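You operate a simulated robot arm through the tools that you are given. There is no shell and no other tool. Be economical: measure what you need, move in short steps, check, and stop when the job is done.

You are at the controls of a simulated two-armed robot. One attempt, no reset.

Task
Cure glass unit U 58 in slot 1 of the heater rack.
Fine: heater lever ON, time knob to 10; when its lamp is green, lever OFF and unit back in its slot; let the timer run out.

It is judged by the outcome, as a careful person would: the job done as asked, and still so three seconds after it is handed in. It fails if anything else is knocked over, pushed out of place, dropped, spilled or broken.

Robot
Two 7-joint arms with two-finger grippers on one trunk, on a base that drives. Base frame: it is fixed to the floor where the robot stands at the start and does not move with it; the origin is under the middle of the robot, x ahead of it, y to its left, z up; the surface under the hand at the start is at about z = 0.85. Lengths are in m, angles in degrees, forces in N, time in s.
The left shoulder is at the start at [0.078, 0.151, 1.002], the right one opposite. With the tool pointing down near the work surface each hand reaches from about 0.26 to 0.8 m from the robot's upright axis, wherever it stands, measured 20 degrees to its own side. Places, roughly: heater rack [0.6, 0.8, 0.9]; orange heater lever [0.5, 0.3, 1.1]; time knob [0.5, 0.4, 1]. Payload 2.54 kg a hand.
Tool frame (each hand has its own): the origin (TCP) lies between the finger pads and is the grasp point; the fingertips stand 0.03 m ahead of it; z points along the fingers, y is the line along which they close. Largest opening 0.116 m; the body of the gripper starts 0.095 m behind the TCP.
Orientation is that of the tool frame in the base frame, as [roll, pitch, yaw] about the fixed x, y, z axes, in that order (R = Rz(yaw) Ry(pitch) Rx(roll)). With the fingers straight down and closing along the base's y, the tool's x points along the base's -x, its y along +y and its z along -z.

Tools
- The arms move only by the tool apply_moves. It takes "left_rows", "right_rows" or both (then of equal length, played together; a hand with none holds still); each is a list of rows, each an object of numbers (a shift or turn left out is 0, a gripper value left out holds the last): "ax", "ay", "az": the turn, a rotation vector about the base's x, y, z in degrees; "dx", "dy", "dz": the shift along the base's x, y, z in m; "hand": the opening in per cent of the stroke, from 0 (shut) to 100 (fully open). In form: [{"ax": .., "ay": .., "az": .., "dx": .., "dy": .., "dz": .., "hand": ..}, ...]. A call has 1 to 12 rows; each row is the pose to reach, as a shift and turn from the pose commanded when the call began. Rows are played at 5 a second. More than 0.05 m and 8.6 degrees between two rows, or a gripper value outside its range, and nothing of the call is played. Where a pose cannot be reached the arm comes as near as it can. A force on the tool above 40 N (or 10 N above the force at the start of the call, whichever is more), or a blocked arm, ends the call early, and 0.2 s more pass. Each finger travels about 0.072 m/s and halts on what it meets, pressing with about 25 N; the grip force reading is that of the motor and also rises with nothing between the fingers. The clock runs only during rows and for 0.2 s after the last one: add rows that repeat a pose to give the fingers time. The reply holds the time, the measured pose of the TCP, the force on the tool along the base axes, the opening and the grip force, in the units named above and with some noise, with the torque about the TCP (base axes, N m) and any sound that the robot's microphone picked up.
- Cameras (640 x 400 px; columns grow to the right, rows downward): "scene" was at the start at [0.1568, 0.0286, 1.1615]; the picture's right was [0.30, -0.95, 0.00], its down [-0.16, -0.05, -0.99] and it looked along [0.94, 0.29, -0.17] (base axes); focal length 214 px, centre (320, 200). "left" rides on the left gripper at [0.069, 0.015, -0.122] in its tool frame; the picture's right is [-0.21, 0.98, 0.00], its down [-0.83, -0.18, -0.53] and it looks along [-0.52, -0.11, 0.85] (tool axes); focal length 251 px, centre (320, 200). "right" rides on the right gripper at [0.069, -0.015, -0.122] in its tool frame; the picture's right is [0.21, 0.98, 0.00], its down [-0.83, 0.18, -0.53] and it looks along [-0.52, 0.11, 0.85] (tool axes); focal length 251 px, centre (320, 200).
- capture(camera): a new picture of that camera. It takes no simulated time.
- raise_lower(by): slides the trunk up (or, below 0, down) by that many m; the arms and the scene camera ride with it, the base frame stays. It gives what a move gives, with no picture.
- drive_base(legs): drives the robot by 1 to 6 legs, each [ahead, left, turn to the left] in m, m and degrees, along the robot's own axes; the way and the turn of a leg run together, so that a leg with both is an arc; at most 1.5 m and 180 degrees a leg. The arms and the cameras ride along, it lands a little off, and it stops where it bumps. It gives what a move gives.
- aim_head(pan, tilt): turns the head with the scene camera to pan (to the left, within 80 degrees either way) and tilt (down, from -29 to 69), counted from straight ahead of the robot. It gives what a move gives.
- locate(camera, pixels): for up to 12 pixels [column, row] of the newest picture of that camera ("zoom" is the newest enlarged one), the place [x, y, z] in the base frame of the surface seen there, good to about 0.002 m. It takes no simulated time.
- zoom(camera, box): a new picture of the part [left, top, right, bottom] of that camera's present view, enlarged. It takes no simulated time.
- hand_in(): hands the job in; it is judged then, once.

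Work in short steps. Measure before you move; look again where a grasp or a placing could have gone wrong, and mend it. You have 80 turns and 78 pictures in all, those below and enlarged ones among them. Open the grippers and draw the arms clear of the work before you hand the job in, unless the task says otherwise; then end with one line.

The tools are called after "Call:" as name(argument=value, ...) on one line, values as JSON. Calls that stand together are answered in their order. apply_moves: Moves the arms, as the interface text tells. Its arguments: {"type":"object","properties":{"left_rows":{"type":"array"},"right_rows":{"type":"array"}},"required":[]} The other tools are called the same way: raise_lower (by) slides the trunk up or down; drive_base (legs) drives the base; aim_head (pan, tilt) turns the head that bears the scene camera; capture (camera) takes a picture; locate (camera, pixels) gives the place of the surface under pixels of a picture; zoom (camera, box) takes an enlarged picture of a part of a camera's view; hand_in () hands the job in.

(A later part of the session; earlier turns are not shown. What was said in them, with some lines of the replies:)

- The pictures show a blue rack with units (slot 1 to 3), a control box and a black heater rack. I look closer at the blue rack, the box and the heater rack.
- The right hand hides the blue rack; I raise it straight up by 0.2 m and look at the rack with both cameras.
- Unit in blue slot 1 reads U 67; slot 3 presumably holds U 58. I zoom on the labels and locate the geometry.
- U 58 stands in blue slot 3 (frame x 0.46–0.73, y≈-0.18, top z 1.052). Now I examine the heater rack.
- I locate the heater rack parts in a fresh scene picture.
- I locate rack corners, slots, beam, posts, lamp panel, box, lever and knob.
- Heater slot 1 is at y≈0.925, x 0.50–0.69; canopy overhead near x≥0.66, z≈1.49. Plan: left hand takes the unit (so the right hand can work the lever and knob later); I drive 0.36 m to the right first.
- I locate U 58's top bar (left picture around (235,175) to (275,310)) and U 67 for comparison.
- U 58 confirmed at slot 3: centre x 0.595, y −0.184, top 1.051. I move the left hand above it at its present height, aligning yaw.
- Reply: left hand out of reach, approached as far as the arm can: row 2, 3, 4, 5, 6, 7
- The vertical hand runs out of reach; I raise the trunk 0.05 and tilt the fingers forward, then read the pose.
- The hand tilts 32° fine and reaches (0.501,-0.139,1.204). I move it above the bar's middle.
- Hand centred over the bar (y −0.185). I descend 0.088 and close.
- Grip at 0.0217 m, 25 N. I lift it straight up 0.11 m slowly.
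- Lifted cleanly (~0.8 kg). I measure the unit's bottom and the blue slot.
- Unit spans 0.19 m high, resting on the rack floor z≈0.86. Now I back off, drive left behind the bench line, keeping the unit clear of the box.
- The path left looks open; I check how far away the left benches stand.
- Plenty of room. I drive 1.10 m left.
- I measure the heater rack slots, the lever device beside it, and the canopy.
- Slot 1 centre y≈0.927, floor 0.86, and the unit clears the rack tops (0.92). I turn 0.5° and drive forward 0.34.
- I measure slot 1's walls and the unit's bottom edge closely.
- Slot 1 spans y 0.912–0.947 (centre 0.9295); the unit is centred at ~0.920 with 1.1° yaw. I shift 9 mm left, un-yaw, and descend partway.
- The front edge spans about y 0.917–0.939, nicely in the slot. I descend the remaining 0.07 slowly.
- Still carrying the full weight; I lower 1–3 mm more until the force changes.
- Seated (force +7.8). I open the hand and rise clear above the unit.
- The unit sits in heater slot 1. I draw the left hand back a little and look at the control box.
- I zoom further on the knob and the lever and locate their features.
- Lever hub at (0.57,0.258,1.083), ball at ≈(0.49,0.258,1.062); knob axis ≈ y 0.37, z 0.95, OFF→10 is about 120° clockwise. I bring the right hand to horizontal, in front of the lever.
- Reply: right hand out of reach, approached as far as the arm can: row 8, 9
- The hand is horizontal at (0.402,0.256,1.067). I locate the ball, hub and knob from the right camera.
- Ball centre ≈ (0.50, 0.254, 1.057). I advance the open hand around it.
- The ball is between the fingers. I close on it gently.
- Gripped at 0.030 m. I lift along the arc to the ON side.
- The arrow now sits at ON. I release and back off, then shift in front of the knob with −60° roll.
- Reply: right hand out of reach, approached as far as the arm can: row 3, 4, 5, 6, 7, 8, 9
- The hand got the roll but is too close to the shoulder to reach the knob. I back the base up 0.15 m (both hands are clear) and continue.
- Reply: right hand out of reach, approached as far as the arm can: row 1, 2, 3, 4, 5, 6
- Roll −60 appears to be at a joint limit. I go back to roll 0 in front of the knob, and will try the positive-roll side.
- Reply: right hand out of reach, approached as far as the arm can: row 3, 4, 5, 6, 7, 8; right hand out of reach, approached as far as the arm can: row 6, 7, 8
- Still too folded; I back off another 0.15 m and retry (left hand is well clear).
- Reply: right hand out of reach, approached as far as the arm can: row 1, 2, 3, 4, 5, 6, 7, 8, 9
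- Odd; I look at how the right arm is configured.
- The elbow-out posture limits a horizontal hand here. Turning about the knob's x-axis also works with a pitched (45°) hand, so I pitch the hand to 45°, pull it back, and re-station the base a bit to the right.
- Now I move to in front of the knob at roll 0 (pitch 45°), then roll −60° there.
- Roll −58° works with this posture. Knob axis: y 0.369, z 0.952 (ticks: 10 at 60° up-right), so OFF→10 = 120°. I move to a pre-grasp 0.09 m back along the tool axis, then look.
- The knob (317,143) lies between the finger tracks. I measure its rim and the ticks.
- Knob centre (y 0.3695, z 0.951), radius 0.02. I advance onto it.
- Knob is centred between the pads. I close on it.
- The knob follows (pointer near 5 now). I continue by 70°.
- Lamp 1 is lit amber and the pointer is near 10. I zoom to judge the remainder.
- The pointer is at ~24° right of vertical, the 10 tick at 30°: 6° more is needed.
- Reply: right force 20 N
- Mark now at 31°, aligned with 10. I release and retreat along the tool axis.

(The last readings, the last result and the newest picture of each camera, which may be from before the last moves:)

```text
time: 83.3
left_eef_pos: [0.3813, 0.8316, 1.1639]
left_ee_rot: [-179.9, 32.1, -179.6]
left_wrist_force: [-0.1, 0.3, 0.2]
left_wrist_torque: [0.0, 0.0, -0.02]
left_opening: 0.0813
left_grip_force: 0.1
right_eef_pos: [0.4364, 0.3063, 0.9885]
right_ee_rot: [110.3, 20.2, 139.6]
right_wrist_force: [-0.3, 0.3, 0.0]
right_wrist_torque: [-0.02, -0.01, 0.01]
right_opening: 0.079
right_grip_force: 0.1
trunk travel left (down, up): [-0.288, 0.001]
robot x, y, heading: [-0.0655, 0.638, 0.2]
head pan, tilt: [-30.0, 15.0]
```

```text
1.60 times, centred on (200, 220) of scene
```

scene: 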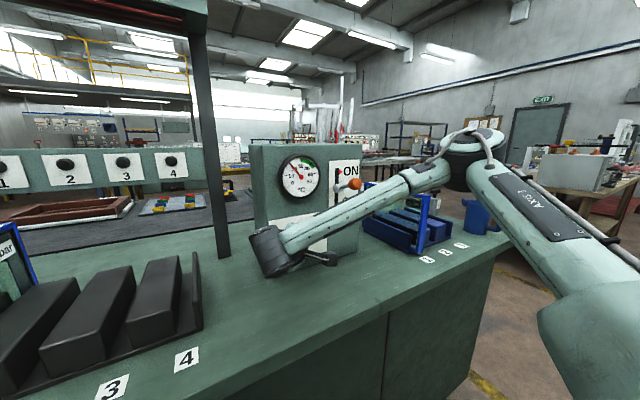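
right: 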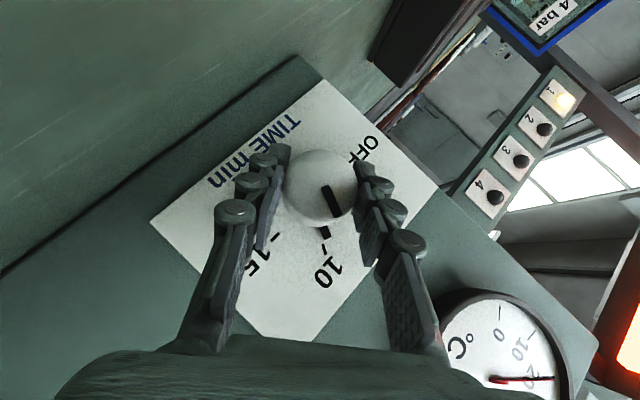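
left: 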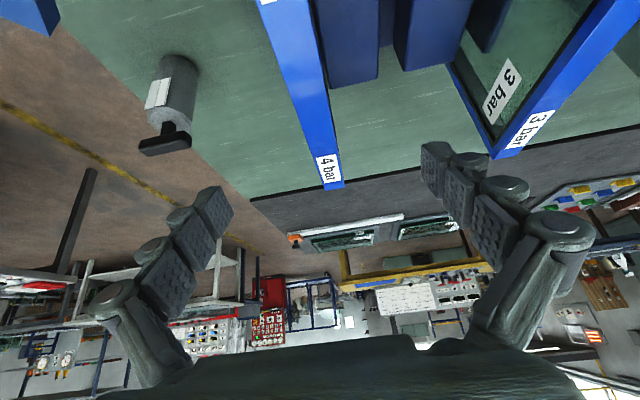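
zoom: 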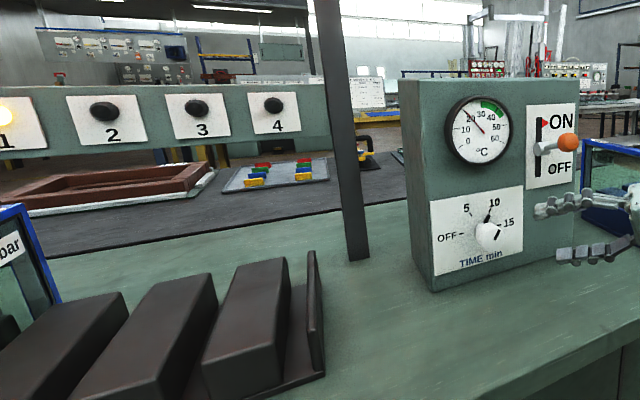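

Knob reads 10, lamp 1 amber, gauge ~20. I bring the right hand back to roll 0 in front of the lever ball, ready for switching OFF.

Call:
apply_moves(right_rows=[{"ax": -7.5, "dx": -0.03, "dz": 0.01}, {"ax": -15, "dx": -0.06, "dz": 0.03}, {"ax": -22.5, "dx": -0.07, "dy": -0.01, "dz": 0.05}, {"ax": -30, "dx": -0.07, "dy": -0.02, "dz": 0.08}, {"ax": -37.5, "dx": -0.07, "dy": -0.03, "dz": 0.11}, {"ax": -45, "dx": -0.06, "dy": -0.04, "dz": 0.14}, {"ax": -52.5, "dx": -0.05, "dy": -0.052, "dz": 0.17}, {"ax": -60, "dx": -0.04, "dy": -0.052, "dz": 0.18}, {"ax": -66, "dx": -0.03, "dy": -0.052, "dz": 0.187}, {"ax": -66, "dx": -0.03, "dy": -0.052, "dz": 0.187}])

Call:
capture(camera="right")

```text
time: 85.5
left_eef_pos: [0.3815, 0.8317, 1.1635]
left_ee_rot: [-179.9, 32.1, -179.6]
left_wrist_force: [-0.5, 0.3, -0.8]
left_wrist_torque: [0.01, -0.02, 0.01]
left_opening: 0.0812
left_grip_force: 0.1
right_eef_pos: [0.4072, 0.2554, 1.1762]
right_ee_rot: [-173.8, 44.2, -174.5]
right_wrist_force: [-0.1, 0.4, 0.7]
right_wrist_torque: [-0.01, 0.01, 0.0]
right_opening: 0.079
right_grip_force: 0.2
trunk travel left (down, up): [-0.288, 0.001]
robot x, y, heading: [-0.0637, 0.6371, 0.5]
head pan, tilt: [-30.0, 15.0]
```

```text
21 pictures are left
```

right: 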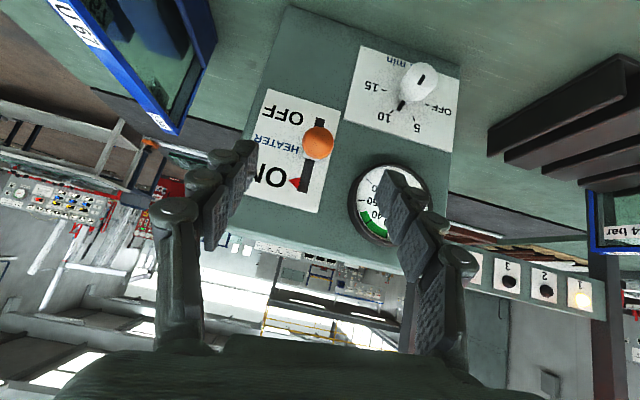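

The timer knob seems to be running down; lamp 1 still amber. I locate the ball and knob pointer.

Call:
locate(camera="right", pixels=[[318, 143], [304, 143], [332, 143], [318, 156], [318, 129], [400, 106], [405, 98]])

Call:
zoom(camera="right", box=[350, 40, 620, 310])

```text
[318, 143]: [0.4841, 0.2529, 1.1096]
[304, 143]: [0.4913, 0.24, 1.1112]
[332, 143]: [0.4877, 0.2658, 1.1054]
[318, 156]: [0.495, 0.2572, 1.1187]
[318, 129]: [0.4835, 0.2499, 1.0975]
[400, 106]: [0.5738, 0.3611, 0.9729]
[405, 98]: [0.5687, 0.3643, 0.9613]
```

```text
1.48 times, centred on (485, 175) of right
```

zoom: 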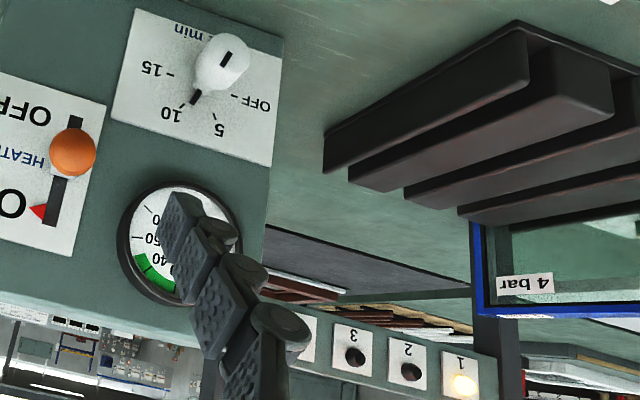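

The pointer moved 10° in ~3.5 s, so the timer runs ~45 s in all. I put the open hand around the lever ball and watch the lamp.

Call:
apply_moves(right_rows=[{"dx": 0.022, "dz": -0.018}, {"dx": 0.044, "dz": -0.035, "dy": -0.001}, {"dx": 0.066, "dz": -0.053, "dy": -0.002}, {"dx": 0.088, "dz": -0.071, "dy": -0.002}, {"dx": 0.088, "dz": -0.071, "dy": -0.002}])

Call:
aim_head(pan=-12, tilt=12)

Call:
capture(camera="scene")

```text
time: 86.7
left_eef_pos: [0.3826, 0.8314, 1.1649]
left_ee_rot: [-179.9, 32.1, -179.7]
left_wrist_force: [0.3, 0.2, -0.3]
left_wrist_torque: [0.0, -0.02, -0.01]
left_opening: 0.0814
left_grip_force: 0.1
right_eef_pos: [0.4959, 0.2551, 1.1074]
right_ee_rot: [-174.1, 44.2, -174.5]
right_wrist_force: [0.1, -0.2, 0.1]
right_wrist_torque: [-0.01, 0.04, 0.0]
right_opening: 0.0788
right_grip_force: 0.0
trunk travel left (down, up): [-0.288, 0.001]
robot x, y, heading: [-0.0633, 0.6343, 0.3]
head pan, tilt: [-30.0, 15.0]
```

```text
time: 87.5
left_eef_pos: [0.3814, 0.8309, 1.1631]
left_ee_rot: [-179.9, 32.1, -179.7]
left_wrist_force: [-1.1, 0.1, 0.2]
left_wrist_torque: [0.04, 0.0, 0.0]
left_opening: 0.0813
left_grip_force: 0.1
right_eef_pos: [0.4954, 0.2556, 1.1056]
right_ee_rot: [-174.1, 44.3, -174.6]
right_wrist_force: [-0.2, 0.6, -0.5]
right_wrist_torque: [-0.04, 0.01, -0.03]
right_opening: 0.079
right_grip_force: 0.1
trunk travel left (down, up): [-0.288, 0.001]
robot x, y, heading: [-0.0608, 0.6362, 0.7]
head pan, tilt: [-12.0, 12.0]
```

```text
19 pictures are left
```

scene: 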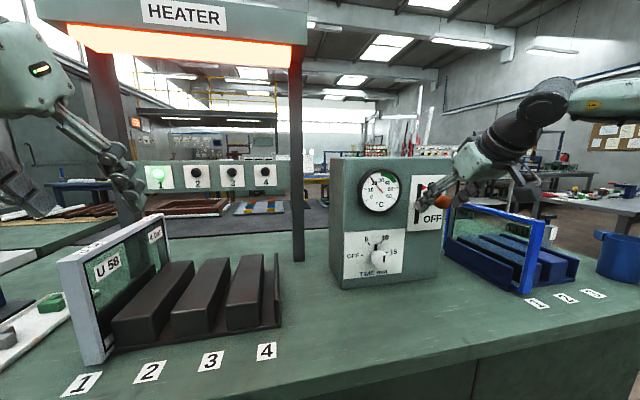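

Lamp 1 is green — I close on the ball and pull the lever down to OFF now.

Call:
apply_moves(right_rows=[{"hand": 30}, {"hand": 20}, {"hand": 20}, {"dx": -0.003, "dz": -0.014}, {"dx": -0.005, "dz": -0.028}, {"dx": -0.004, "dz": -0.041}, {"dx": 0.0, "dz": -0.055}, {"dx": 0.0, "dz": -0.055}])

Call:
capture(camera="scene")

```text
time: 89.3
left_eef_pos: [0.3809, 0.8295, 1.1641]
left_ee_rot: [180.0, 32.1, -179.7]
left_wrist_force: [-0.9, 0.6, -0.6]
left_wrist_torque: [0.01, -0.02, 0.03]
left_opening: 0.0809
left_grip_force: 0.0
right_eef_pos: [0.4946, 0.2537, 1.0463]
right_ee_rot: [-174.3, 43.8, -174.9]
right_wrist_force: [-2.0, -11.5, -2.7]
right_wrist_torque: [0.2, 0.06, -0.08]
right_opening: 0.0322
right_grip_force: 6.7
trunk travel left (down, up): [-0.288, 0.001]
robot x, y, heading: [-0.0638, 0.6351, 0.4]
head pan, tilt: [-12.0, 12.0]
```

```text
18 pictures are left
```

scene: 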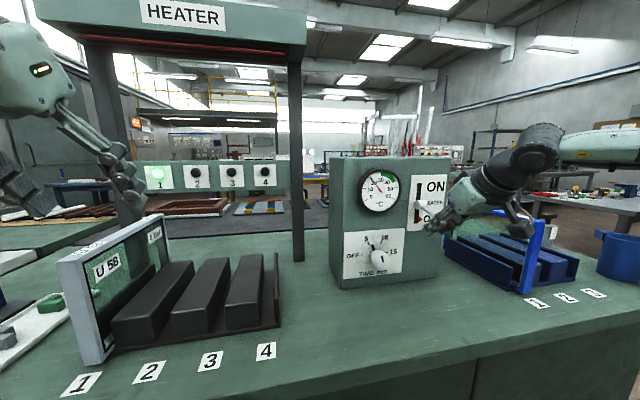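

The heater glow is out: lever OFF. I release, retreat the right hand, then re-station to fetch the unit.

Call:
apply_moves(right_rows=[{"hand": 45}, {"hand": 60}, {"hand": 65}, {"hand": 65}, {"dx": -0.03, "dz": 0.03}, {"dx": -0.06, "dz": 0.06}, {"dx": -0.09, "dz": 0.09}, {"dx": -0.12, "dz": 0.12}, {"dx": -0.14, "dz": 0.15}])

Call:
drive_base(legs=[[0, 0.1, 0], [0.06, 0, 0]])

Call:
zoom(camera="scene", box=[60, 100, 480, 380])

```text
time: 91.3
left_eef_pos: [0.3814, 0.8313, 1.1645]
left_ee_rot: [-179.9, 32.1, -179.6]
left_wrist_force: [-0.8, 0.3, -0.1]
left_wrist_torque: [-0.01, -0.01, -0.02]
left_opening: 0.0812
left_grip_force: 0.0
right_eef_pos: [0.3564, 0.2556, 1.2005]
right_ee_rot: [-174.0, 44.2, -174.5]
right_wrist_force: [0.0, -0.7, -0.2]
right_wrist_torque: [0.01, 0.01, -0.01]
right_opening: 0.0754
right_grip_force: 0.0
trunk travel left (down, up): [-0.288, 0.001]
robot x, y, heading: [-0.0613, 0.6327, 0.5]
head pan, tilt: [-12.0, 12.0]
```

```text
time: 93.5
left_eef_pos: [0.4415, 0.9328, 1.1625]
left_ee_rot: [-179.9, 32.1, -179.7]
left_wrist_force: [0.5, 0.2, 0.3]
left_wrist_torque: [-0.03, 0.05, 0.01]
left_opening: 0.0811
left_grip_force: 0.0
right_eef_pos: [0.4147, 0.3573, 1.2002]
right_ee_rot: [-173.9, 44.1, -174.6]
right_wrist_force: [-0.4, 0.3, 0.1]
right_wrist_torque: [0.0, 0.04, 0.0]
right_opening: 0.0753
right_grip_force: 0.0
trunk travel left (down, up): [-0.288, 0.001]
robot x, y, heading: [-0.0046, 0.7354, 0.1]
head pan, tilt: [-12.0, 12.0]
```

```text
1.43 times, centred on (270, 240) of scene
```

zoom: 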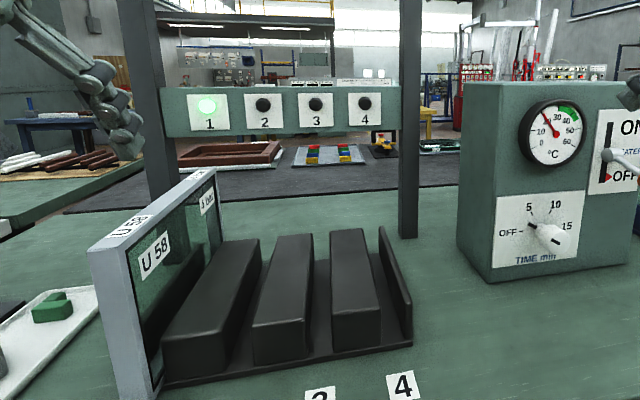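

Lamp green, lever OFF. The left hand goes over the unit's bar and descends.

Call:
apply_moves(left_rows=[{"dx": 0.04, "dy": -0.002, "dz": -0.005}, {"dx": 0.08, "dy": -0.002, "dz": -0.01}, {"dx": 0.12, "dy": -0.002, "dz": -0.02}, {"dx": 0.153, "dy": -0.002, "dz": -0.03}, {"dx": 0.153, "dy": -0.002, "dz": -0.06}, {"dx": 0.153, "dy": -0.002, "dz": -0.09}, {"dx": 0.153, "dy": -0.002, "dz": -0.123}, {"dx": 0.153, "dy": -0.002, "dz": -0.123}])

Call:
apply_moves(left_rows=[{"hand": 45}, {"hand": 30}, {"hand": 20}, {"hand": 10}, {"hand": 0}, {"hand": 0}])

```text
time: 95.3
left_eef_pos: [0.5933, 0.9328, 1.0442]
left_ee_rot: [-179.9, 32.1, -179.7]
left_wrist_force: [-0.6, -0.2, -0.1]
left_wrist_torque: [0.0, -0.03, -0.03]
left_opening: 0.0815
left_grip_force: 0.1
right_eef_pos: [0.4138, 0.3566, 1.2005]
right_ee_rot: [-174.0, 44.2, -174.6]
right_wrist_force: [-0.2, -0.6, 0.4]
right_wrist_torque: [0.02, 0.01, -0.01]
right_opening: 0.0754
right_grip_force: 0.1
trunk travel left (down, up): [-0.288, 0.001]
robot x, y, heading: [-0.0044, 0.7379, 0.4]
head pan, tilt: [-12.0, 12.0]
```

```text
time: 96.7
left_eef_pos: [0.5934, 0.9331, 1.0438]
left_ee_rot: [-179.9, 32.1, -179.8]
left_wrist_force: [1.4, -1.3, 0.6]
left_wrist_torque: [-0.1, 0.02, 0.06]
left_opening: 0.0215
left_grip_force: 25.3
right_eef_pos: [0.4149, 0.3568, 1.1998]
right_ee_rot: [-173.9, 44.1, -174.6]
right_wrist_force: [-0.4, -0.5, 0.0]
right_wrist_torque: [0.0, 0.02, -0.02]
right_opening: 0.0753
right_grip_force: 0.0
trunk travel left (down, up): [-0.288, 0.001]
robot x, y, heading: [-0.0048, 0.7361, 0.4]
head pan, tilt: [-12.0, 12.0]
```

Gripped (0.0215). I lift straight up 0.105 m.

Call:
apply_moves(left_rows=[{"dz": 0.01}, {"dz": 0.025}, {"dz": 0.05}, {"dz": 0.08}, {"dz": 0.105}, {"dz": 0.105}])

Call:
capture(camera="scene")

```text
time: 98.1
left_eef_pos: [0.5953, 0.9323, 1.1451]
left_ee_rot: [-179.9, 32.0, -179.7]
left_wrist_force: [-0.3, 0.9, -7.3]
left_wrist_torque: [0.0, 0.03, 0.0]
left_opening: 0.0217
left_grip_force: 24.6
right_eef_pos: [0.4148, 0.3573, 1.2003]
right_ee_rot: [-174.0, 44.1, -174.6]
right_wrist_force: [-0.5, 0.8, -0.3]
right_wrist_torque: [0.0, 0.02, 0.02]
right_opening: 0.0753
right_grip_force: 0.1
trunk travel left (down, up): [-0.288, 0.001]
robot x, y, heading: [-0.0088, 0.7373, 0.4]
head pan, tilt: [-12.0, 12.0]
```

```text
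16 pictures are left
```

scene: 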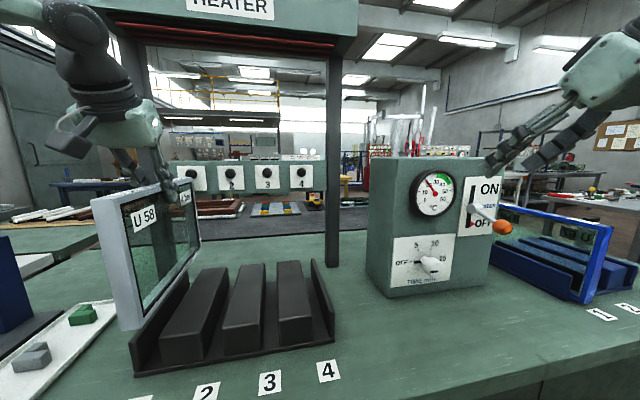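

The unit hangs well and lamp 1 is out again. I back off, drive 1.12 m to the right.

Call:
drive_base(legs=[[-0.35, 0, 0], [0, 0, -0.4], [0, -1.12, 0]])

Call:
aim_head(pan=5, tilt=25)

Call:
capture(camera="scene")

```text
time: 111.3
left_eef_pos: [0.2287, -0.199, 1.1458]
left_ee_rot: [-179.9, 32.0, 178.5]
left_wrist_force: [0.4, -0.1, -8.8]
left_wrist_torque: [0.0, 0.06, 0.01]
left_opening: 0.0215
left_grip_force: 24.7
right_eef_pos: [0.0325, -0.7667, 1.2009]
right_ee_rot: [-174.0, 44.1, -176.5]
right_wrist_force: [0.4, -0.4, 0.2]
right_wrist_torque: [0.04, 0.01, 0.04]
right_opening: 0.0754
right_grip_force: 0.1
trunk travel left (down, up): [-0.288, 0.001]
robot x, y, heading: [-0.3798, -0.3711, -1.6]
head pan, tilt: [-12.0, 12.0]
```

```text
time: 112.1
left_eef_pos: [0.2301, -0.1975, 1.1454]
left_ee_rot: [-179.9, 32.0, 178.5]
left_wrist_force: [0.9, -0.2, -8.4]
left_wrist_torque: [-0.03, 0.03, -0.03]
left_opening: 0.0216
left_grip_force: 24.9
right_eef_pos: [0.0322, -0.7666, 1.2008]
right_ee_rot: [-174.0, 44.0, -176.5]
right_wrist_force: [-0.6, 0.5, 0.1]
right_wrist_torque: [0.0, -0.02, -0.03]
right_opening: 0.0757
right_grip_force: 0.0
trunk travel left (down, up): [-0.288, 0.001]
robot x, y, heading: [-0.3794, -0.3746, -1.6]
head pan, tilt: [5.0, 25.0]
```

```text
15 pictures are left
```

scene: 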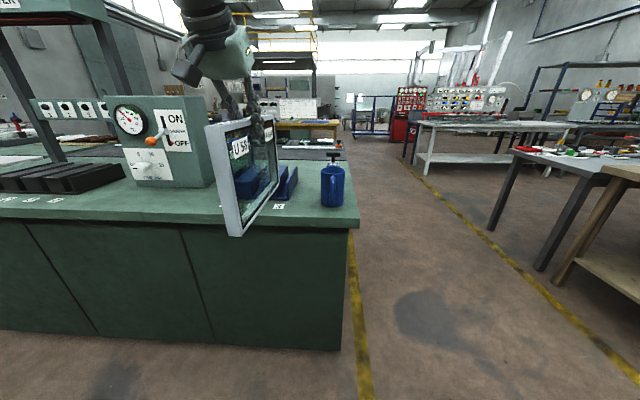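

I straighten by 1.6° and drive forward 0.37 to bring the unit above blue slot 3.

Call:
drive_base(legs=[[0, 0, 1.5], [0.37, 0, 0]])

Call:
aim_head(pan=20, tilt=35)

Call:
zoom(camera="scene", box=[180, 60, 400, 260])

```text
time: 114.8
left_eef_pos: [0.5983, -0.1811, 1.1451]
left_ee_rot: [-179.9, 32.0, -179.8]
left_wrist_force: [0.4, 0.1, -9.1]
left_wrist_torque: [0.01, 0.04, 0.05]
left_opening: 0.0215
left_grip_force: 25.3
right_eef_pos: [0.4169, -0.754, 1.1998]
right_ee_rot: [-174.0, 44.1, -174.8]
right_wrist_force: [-0.6, -0.5, -0.3]
right_wrist_torque: [-0.01, 0.02, -0.01]
right_opening: 0.0757
right_grip_force: 0.1
trunk travel left (down, up): [-0.288, 0.001]
robot x, y, heading: [-0.0041, -0.3738, -0.0]
head pan, tilt: [5.0, 25.0]
```

```text
time: 115.6
left_eef_pos: [0.5981, -0.1802, 1.1446]
left_ee_rot: [-180.0, 32.0, -179.8]
left_wrist_force: [0.3, -0.3, -7.1]
left_wrist_torque: [-0.03, 0.05, -0.01]
left_opening: 0.0216
left_grip_force: 24.9
right_eef_pos: [0.4164, -0.7533, 1.1995]
right_ee_rot: [-174.0, 44.1, -174.7]
right_wrist_force: [0.2, 0.8, -0.3]
right_wrist_torque: [0.0, 0.02, 0.0]
right_opening: 0.0755
right_grip_force: 0.1
trunk travel left (down, up): [-0.288, 0.001]
robot x, y, heading: [-0.0025, -0.3698, -0.1]
head pan, tilt: [20.0, 35.0]
```

```text
2.00 times, centred on (290, 160) of scene
```

zoom: 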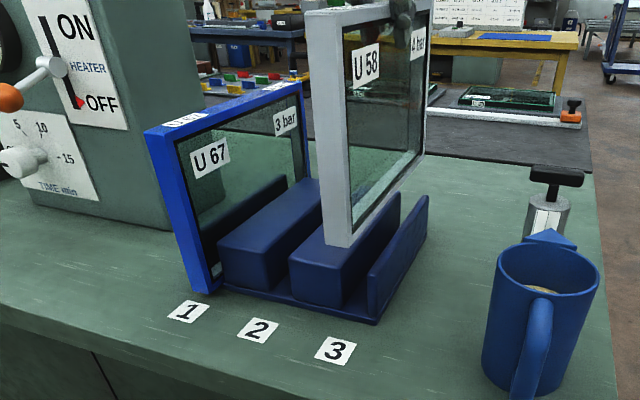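

I measure the slot 3 walls and the unit's front edge in this zoom.

Call:
locate(camera="zoom", pixels=[[340, 285], [345, 270], [370, 295], [373, 280], [335, 352], [327, 200], [340, 200], [347, 200], [320, 290], [376, 300]])

```text
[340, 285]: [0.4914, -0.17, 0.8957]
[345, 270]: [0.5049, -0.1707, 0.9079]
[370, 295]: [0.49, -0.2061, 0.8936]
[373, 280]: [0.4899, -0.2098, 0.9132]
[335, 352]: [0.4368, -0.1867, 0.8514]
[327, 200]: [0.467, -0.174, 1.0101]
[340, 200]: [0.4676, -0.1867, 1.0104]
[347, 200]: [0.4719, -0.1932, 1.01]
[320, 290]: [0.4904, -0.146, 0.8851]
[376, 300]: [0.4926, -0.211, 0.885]
```

Slot 3 spans −0.170 to −0.205 (centre −0.1875); the unit is centred ~−0.182. I shift −5.5 mm in y, −4 mm in x and descend partway, then check.

Call:
apply_moves(left_rows=[{"dx": -0.004, "dy": -0.0055}, {"dx": -0.004, "dy": -0.0055, "dz": -0.02}, {"dx": -0.004, "dy": -0.0055, "dz": -0.035}, {"dx": -0.004, "dy": -0.0055, "dz": -0.035}])

Call:
zoom(camera="scene", box=[250, 110, 390, 240])

Call:
locate(camera="zoom", pixels=[[330, 150], [345, 150], [360, 150], [320, 150], [350, 250], [405, 270], [398, 300]])

```text
time: 116.6
left_eef_pos: [0.5931, -0.1866, 1.111]
left_ee_rot: [180.0, 32.0, -179.8]
left_wrist_force: [-0.7, 0.4, -7.9]
left_wrist_torque: [0.02, 0.04, -0.01]
left_opening: 0.0214
left_grip_force: 25.1
right_eef_pos: [0.4169, -0.7543, 1.2009]
right_ee_rot: [-173.8, 44.1, -174.7]
right_wrist_force: [-0.4, 0.1, 0.0]
right_wrist_torque: [-0.01, 0.01, -0.02]
right_opening: 0.0756
right_grip_force: 0.0
trunk travel left (down, up): [-0.288, 0.001]
robot x, y, heading: [-0.0038, -0.3723, 0.2]
head pan, tilt: [20.0, 35.0]
```

```text
3.08 times, centred on (320, 175) of scene
```

zoom: 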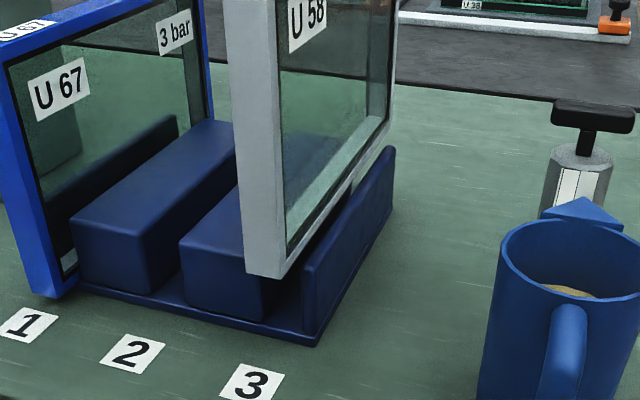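

```text
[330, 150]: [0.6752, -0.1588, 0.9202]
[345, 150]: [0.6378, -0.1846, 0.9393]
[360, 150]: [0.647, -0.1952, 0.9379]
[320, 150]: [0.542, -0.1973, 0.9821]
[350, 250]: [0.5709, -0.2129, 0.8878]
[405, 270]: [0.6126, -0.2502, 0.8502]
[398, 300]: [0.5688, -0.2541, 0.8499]
```

Call:
locate(camera="zoom", pixels=[[249, 268], [281, 272], [242, 200], [276, 200], [263, 290], [304, 290], [387, 130]])

```text
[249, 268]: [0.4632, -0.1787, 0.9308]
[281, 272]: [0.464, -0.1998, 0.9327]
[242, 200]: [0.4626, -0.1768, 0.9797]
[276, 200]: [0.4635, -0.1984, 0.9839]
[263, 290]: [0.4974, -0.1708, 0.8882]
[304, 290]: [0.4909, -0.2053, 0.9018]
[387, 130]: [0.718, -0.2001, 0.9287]
```

Unit spans −0.1775..−0.199, centred in the slot. I descend the last 0.067 m slowly.

Call:
apply_moves(left_rows=[{"dz": -0.02}, {"dz": -0.04}, {"dz": -0.055}, {"dz": -0.063}, {"dz": -0.067}, {"dz": -0.068}])

```text
time: 118.0
left_eef_pos: [0.5953, -0.1861, 1.0448]
left_ee_rot: [-180.0, 32.4, -179.9]
left_wrist_force: [1.0, -0.5, 8.0]
left_wrist_torque: [0.03, 0.54, -0.03]
left_opening: 0.0217
left_grip_force: 25.2
right_eef_pos: [0.4144, -0.7542, 1.2013]
right_ee_rot: [-174.1, 44.3, -174.8]
right_wrist_force: [-0.4, -0.1, 1.3]
right_wrist_torque: [-0.01, 0.0, -0.01]
right_opening: 0.0754
right_grip_force: 0.1
trunk travel left (down, up): [-0.288, 0.001]
robot x, y, heading: [-0.0047, -0.3725, -0.1]
head pan, tilt: [20.0, 35.0]
```

Seated (force reversed to +8 N). I release and rise clear, then look at the unit and the timer.

Call:
apply_moves(left_rows=[{"dz": 0.001, "hand": 40}, {"dz": 0.001, "hand": 60}, {"dz": 0.001, "hand": 70}, {"dz": 0.001, "hand": 70}, {"dz": 0.03}, {"dz": 0.06}, {"dz": 0.09}, {"dz": 0.12}, {"dz": 0.14, "dx": -0.03}, {"dz": 0.15, "dx": -0.07}, {"dz": 0.15, "dx": -0.11}, {"dz": 0.15, "dx": -0.15}])

Call:
capture(camera="scene")

```text
time: 120.6
left_eef_pos: [0.4401, -0.1864, 1.194]
left_ee_rot: [-179.9, 32.1, -179.8]
left_wrist_force: [-0.6, -1.0, 0.6]
left_wrist_torque: [0.02, -0.02, 0.05]
left_opening: 0.081
left_grip_force: 0.1
right_eef_pos: [0.4151, -0.7545, 1.2019]
right_ee_rot: [-173.9, 44.1, -174.9]
right_wrist_force: [-0.5, -0.1, 0.5]
right_wrist_torque: [-0.02, -0.04, -0.01]
right_opening: 0.0756
right_grip_force: 0.0
trunk travel left (down, up): [-0.288, 0.001]
robot x, y, heading: [-0.002, -0.3707, 0.1]
head pan, tilt: [20.0, 35.0]
```

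```text
12 pictures are left
```

scene: 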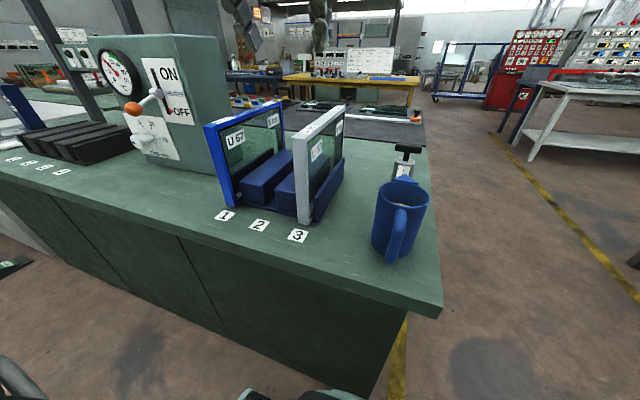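

Unit is back in blue slot 3, standing upright. I drive back a little, and check the timer knob.

Call:
drive_base(legs=[[-0.2, 0, 0]])

Call:
aim_head(pan=45, tilt=15)

Call:
capture(camera="scene")

```text
time: 122.2
left_eef_pos: [0.2359, -0.1861, 1.1938]
left_ee_rot: [-179.9, 32.1, -179.6]
left_wrist_force: [-0.7, 0.1, 0.3]
left_wrist_torque: [0.05, -0.02, -0.02]
left_opening: 0.0811
left_grip_force: 0.0
right_eef_pos: [0.2133, -0.7547, 1.1999]
right_ee_rot: [-174.0, 44.1, -174.6]
right_wrist_force: [1.4, -0.1, 0.0]
right_wrist_torque: [-0.01, 0.01, -0.03]
right_opening: 0.0755
right_grip_force: 0.0
trunk travel left (down, up): [-0.288, 0.001]
robot x, y, heading: [-0.2097, -0.371, 0.2]
head pan, tilt: [20.0, 35.0]
```

```text
time: 123.1
left_eef_pos: [0.2366, -0.1861, 1.1934]
left_ee_rot: [-179.9, 32.2, -179.5]
left_wrist_force: [0.2, 0.2, 0.3]
left_wrist_torque: [0.01, 0.02, 0.01]
left_opening: 0.0814
left_grip_force: 0.1
right_eef_pos: [0.2141, -0.7539, 1.2004]
right_ee_rot: [-173.9, 44.2, -174.6]
right_wrist_force: [0.5, 0.7, 0.0]
right_wrist_torque: [-0.01, 0.04, -0.01]
right_opening: 0.0755
right_grip_force: 0.0
trunk travel left (down, up): [-0.288, 0.001]
robot x, y, heading: [-0.2086, -0.3734, 0.2]
head pan, tilt: [45.0, 15.0]
```

```text
11 pictures are left
```

scene: 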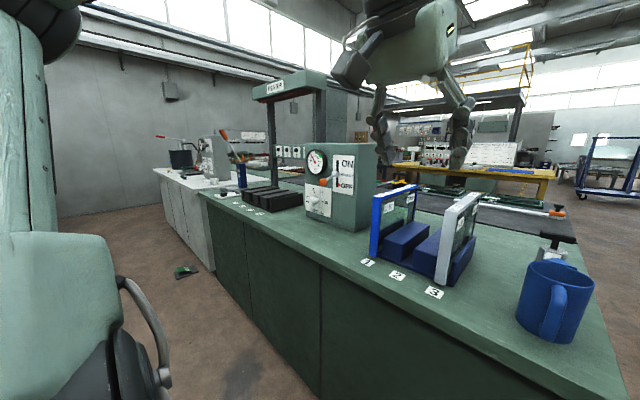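

I zoom on the control box to see the knob and lever.

Call:
zoom(camera="scene", box=[290, 140, 380, 235])

Call:
locate(camera="zoom", pixels=[[145, 245], [160, 235], [130, 250]])

```text
4.21 times, centred on (335, 188) of scene
```

zoom: 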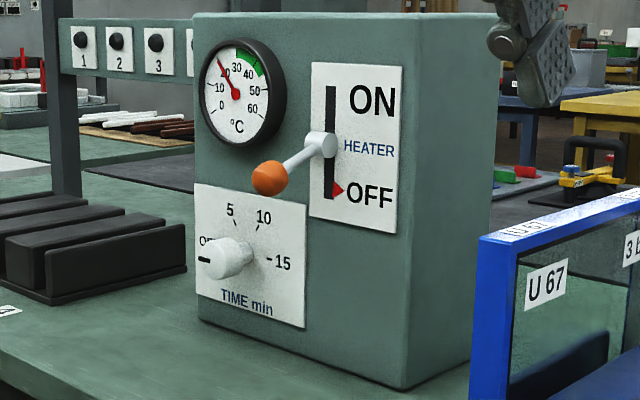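

```text
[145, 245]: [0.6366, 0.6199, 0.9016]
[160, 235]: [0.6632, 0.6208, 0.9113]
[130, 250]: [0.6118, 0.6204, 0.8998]
```

The knob's mark is nearly horizontal, at or close to OFF. I wait several seconds and listen, raising the left hand slightly.

Call:
apply_moves(left_rows=[{"hand": 100}, {}, {}, {}, {}, {}, {}, {}, {}, {}, {}, {}])

Call:
apply_moves(right_rows=[{"hand": 100}, {}, {}, {}, {}, {}, {}, {}, {}, {}, {}, {}])

Call:
apply_moves(right_rows=[{}, {}, {}, {}, {}, {}, {}, {}, {}, {}, {}, {}])

Call:
zoom(camera="scene", box=[290, 180, 350, 230])

```text
time: 125.7
left_eef_pos: [0.2372, -0.1863, 1.1929]
left_ee_rot: [-179.9, 32.1, -179.6]
left_wrist_force: [0.9, -0.7, 0.0]
left_wrist_torque: [0.04, -0.01, 0.0]
left_opening: 0.1161
left_grip_force: 0.1
right_eef_pos: [0.2147, -0.7548, 1.2008]
right_ee_rot: [-174.0, 44.3, -174.7]
right_wrist_force: [-0.6, -0.4, 0.0]
right_wrist_torque: [0.01, -0.02, 0.01]
right_opening: 0.0756
right_grip_force: 0.0
trunk travel left (down, up): [-0.288, 0.001]
robot x, y, heading: [-0.2046, -0.3765, 0.2]
head pan, tilt: [45.0, 15.0]
```

```text
time: 128.3
left_eef_pos: [0.2362, -0.1854, 1.1943]
left_ee_rot: [-179.9, 32.1, -179.7]
left_wrist_force: [0.2, 0.1, 0.0]
left_wrist_torque: [0.0, -0.04, 0.02]
left_opening: 0.1162
left_grip_force: 0.1
right_eef_pos: [0.2153, -0.7547, 1.2004]
right_ee_rot: [-174.0, 44.2, -174.5]
right_wrist_force: [-0.3, 0.3, 0.0]
right_wrist_torque: [0.01, 0.0, 0.0]
right_opening: 0.1159
right_grip_force: 0.1
trunk travel left (down, up): [-0.288, 0.001]
robot x, y, heading: [-0.2073, -0.3725, 0.2]
head pan, tilt: [45.0, 15.0]
```

```text
time: 130.9
left_eef_pos: [0.2362, -0.1859, 1.1944]
left_ee_rot: [-179.9, 32.1, -179.6]
left_wrist_force: [-0.4, 0.3, -0.5]
left_wrist_torque: [-0.04, 0.05, 0.0]
left_opening: 0.1161
left_grip_force: 0.1
right_eef_pos: [0.2138, -0.7535, 1.201]
right_ee_rot: [-174.0, 44.2, -174.6]
right_wrist_force: [0.0, -0.6, 0.7]
right_wrist_torque: [0.0, 0.0, 0.02]
right_opening: 0.1161
right_grip_force: 0.1
trunk travel left (down, up): [-0.288, 0.001]
robot x, y, heading: [-0.2081, -0.3739, 0.4]
head pan, tilt: [45.0, 15.0]
```

```text
8.00 times, centred on (320, 205) of scene
```

zoom: 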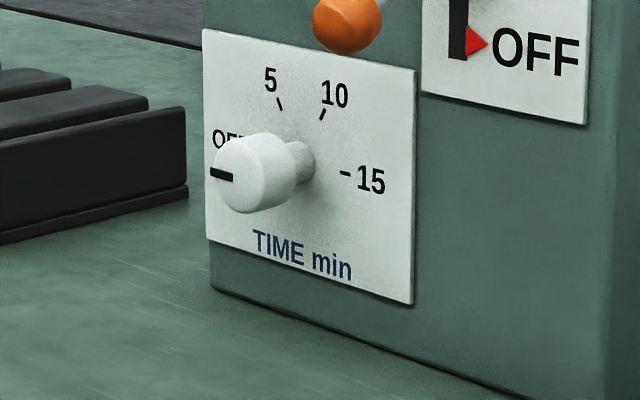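

The mark looks horizontal; I measure its ends and wait a bit more to see whether it still changes.

Call:
locate(camera="zoom", pixels=[[214, 172], [231, 177], [222, 174], [250, 180], [345, 173]])

Call:
apply_moves(right_rows=[{}, {}, {}, {}, {}, {}, {}, {}, {}, {}, {}, {}])

Call:
apply_moves(right_rows=[{}, {}, {}, {}, {}, {}, {}, {}, {}, {}, {}, {}])

Call:
zoom(camera="scene", box=[290, 180, 350, 230])

```text
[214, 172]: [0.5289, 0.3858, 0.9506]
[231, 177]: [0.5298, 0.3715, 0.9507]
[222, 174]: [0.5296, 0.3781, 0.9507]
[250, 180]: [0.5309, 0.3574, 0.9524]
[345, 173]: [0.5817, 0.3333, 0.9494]
```

```text
time: 133.5
left_eef_pos: [0.2363, -0.1875, 1.1941]
left_ee_rot: [-179.9, 32.2, -179.7]
left_wrist_force: [-0.1, -0.8, 0.1]
left_wrist_torque: [-0.02, 0.03, -0.03]
left_opening: 0.116
left_grip_force: 0.0
right_eef_pos: [0.2147, -0.7535, 1.2004]
right_ee_rot: [-174.0, 44.2, -174.6]
right_wrist_force: [0.9, 0.2, 0.5]
right_wrist_torque: [-0.01, -0.01, -0.01]
right_opening: 0.1161
right_grip_force: 0.0
trunk travel left (down, up): [-0.288, 0.001]
robot x, y, heading: [-0.2038, -0.3739, 0.5]
head pan, tilt: [45.0, 15.0]
```

```text
time: 136.1
left_eef_pos: [0.2369, -0.1874, 1.1933]
left_ee_rot: [-179.9, 32.2, -179.7]
left_wrist_force: [-0.1, -0.4, -0.1]
left_wrist_torque: [-0.02, -0.03, 0.0]
left_opening: 0.1162
left_grip_force: 0.0
right_eef_pos: [0.2144, -0.7538, 1.1992]
right_ee_rot: [-173.9, 44.2, -174.7]
right_wrist_force: [0.3, -0.6, -0.4]
right_wrist_torque: [-0.02, -0.01, -0.01]
right_opening: 0.1161
right_grip_force: 0.1
trunk travel left (down, up): [-0.288, 0.001]
robot x, y, heading: [-0.207, -0.3791, 0.3]
head pan, tilt: [45.0, 15.0]
```

```text
8.00 times, centred on (320, 205) of scene
```

zoom: 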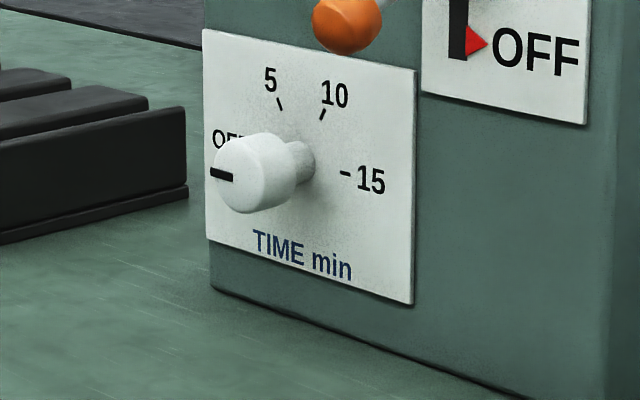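

The mark is exactly at OFF (both ends z 0.9506) and unchanged, so the timer has run out. One last look at the rack.

Call:
zoom(camera="scene", box=[350, 160, 610, 360])

```text
2.00 times, centred on (480, 260) of scene
```

zoom: 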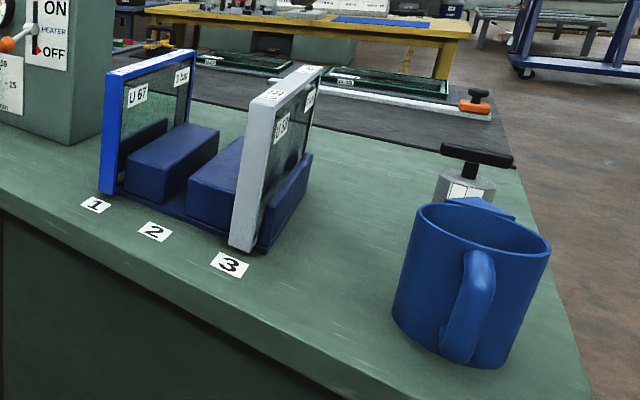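

U 58 is seated in blue slot 3, the lever is OFF, the timer is at OFF, and the arms are clear with open grippers. I hand in.

Call:
hand_in()

```text
The job is handed in.
```

U 58 was cured in heater slot 1 until its lamp turned green. The lever is now OFF, the unit is back in slot 3 of the blue rack, and the timer has run out.
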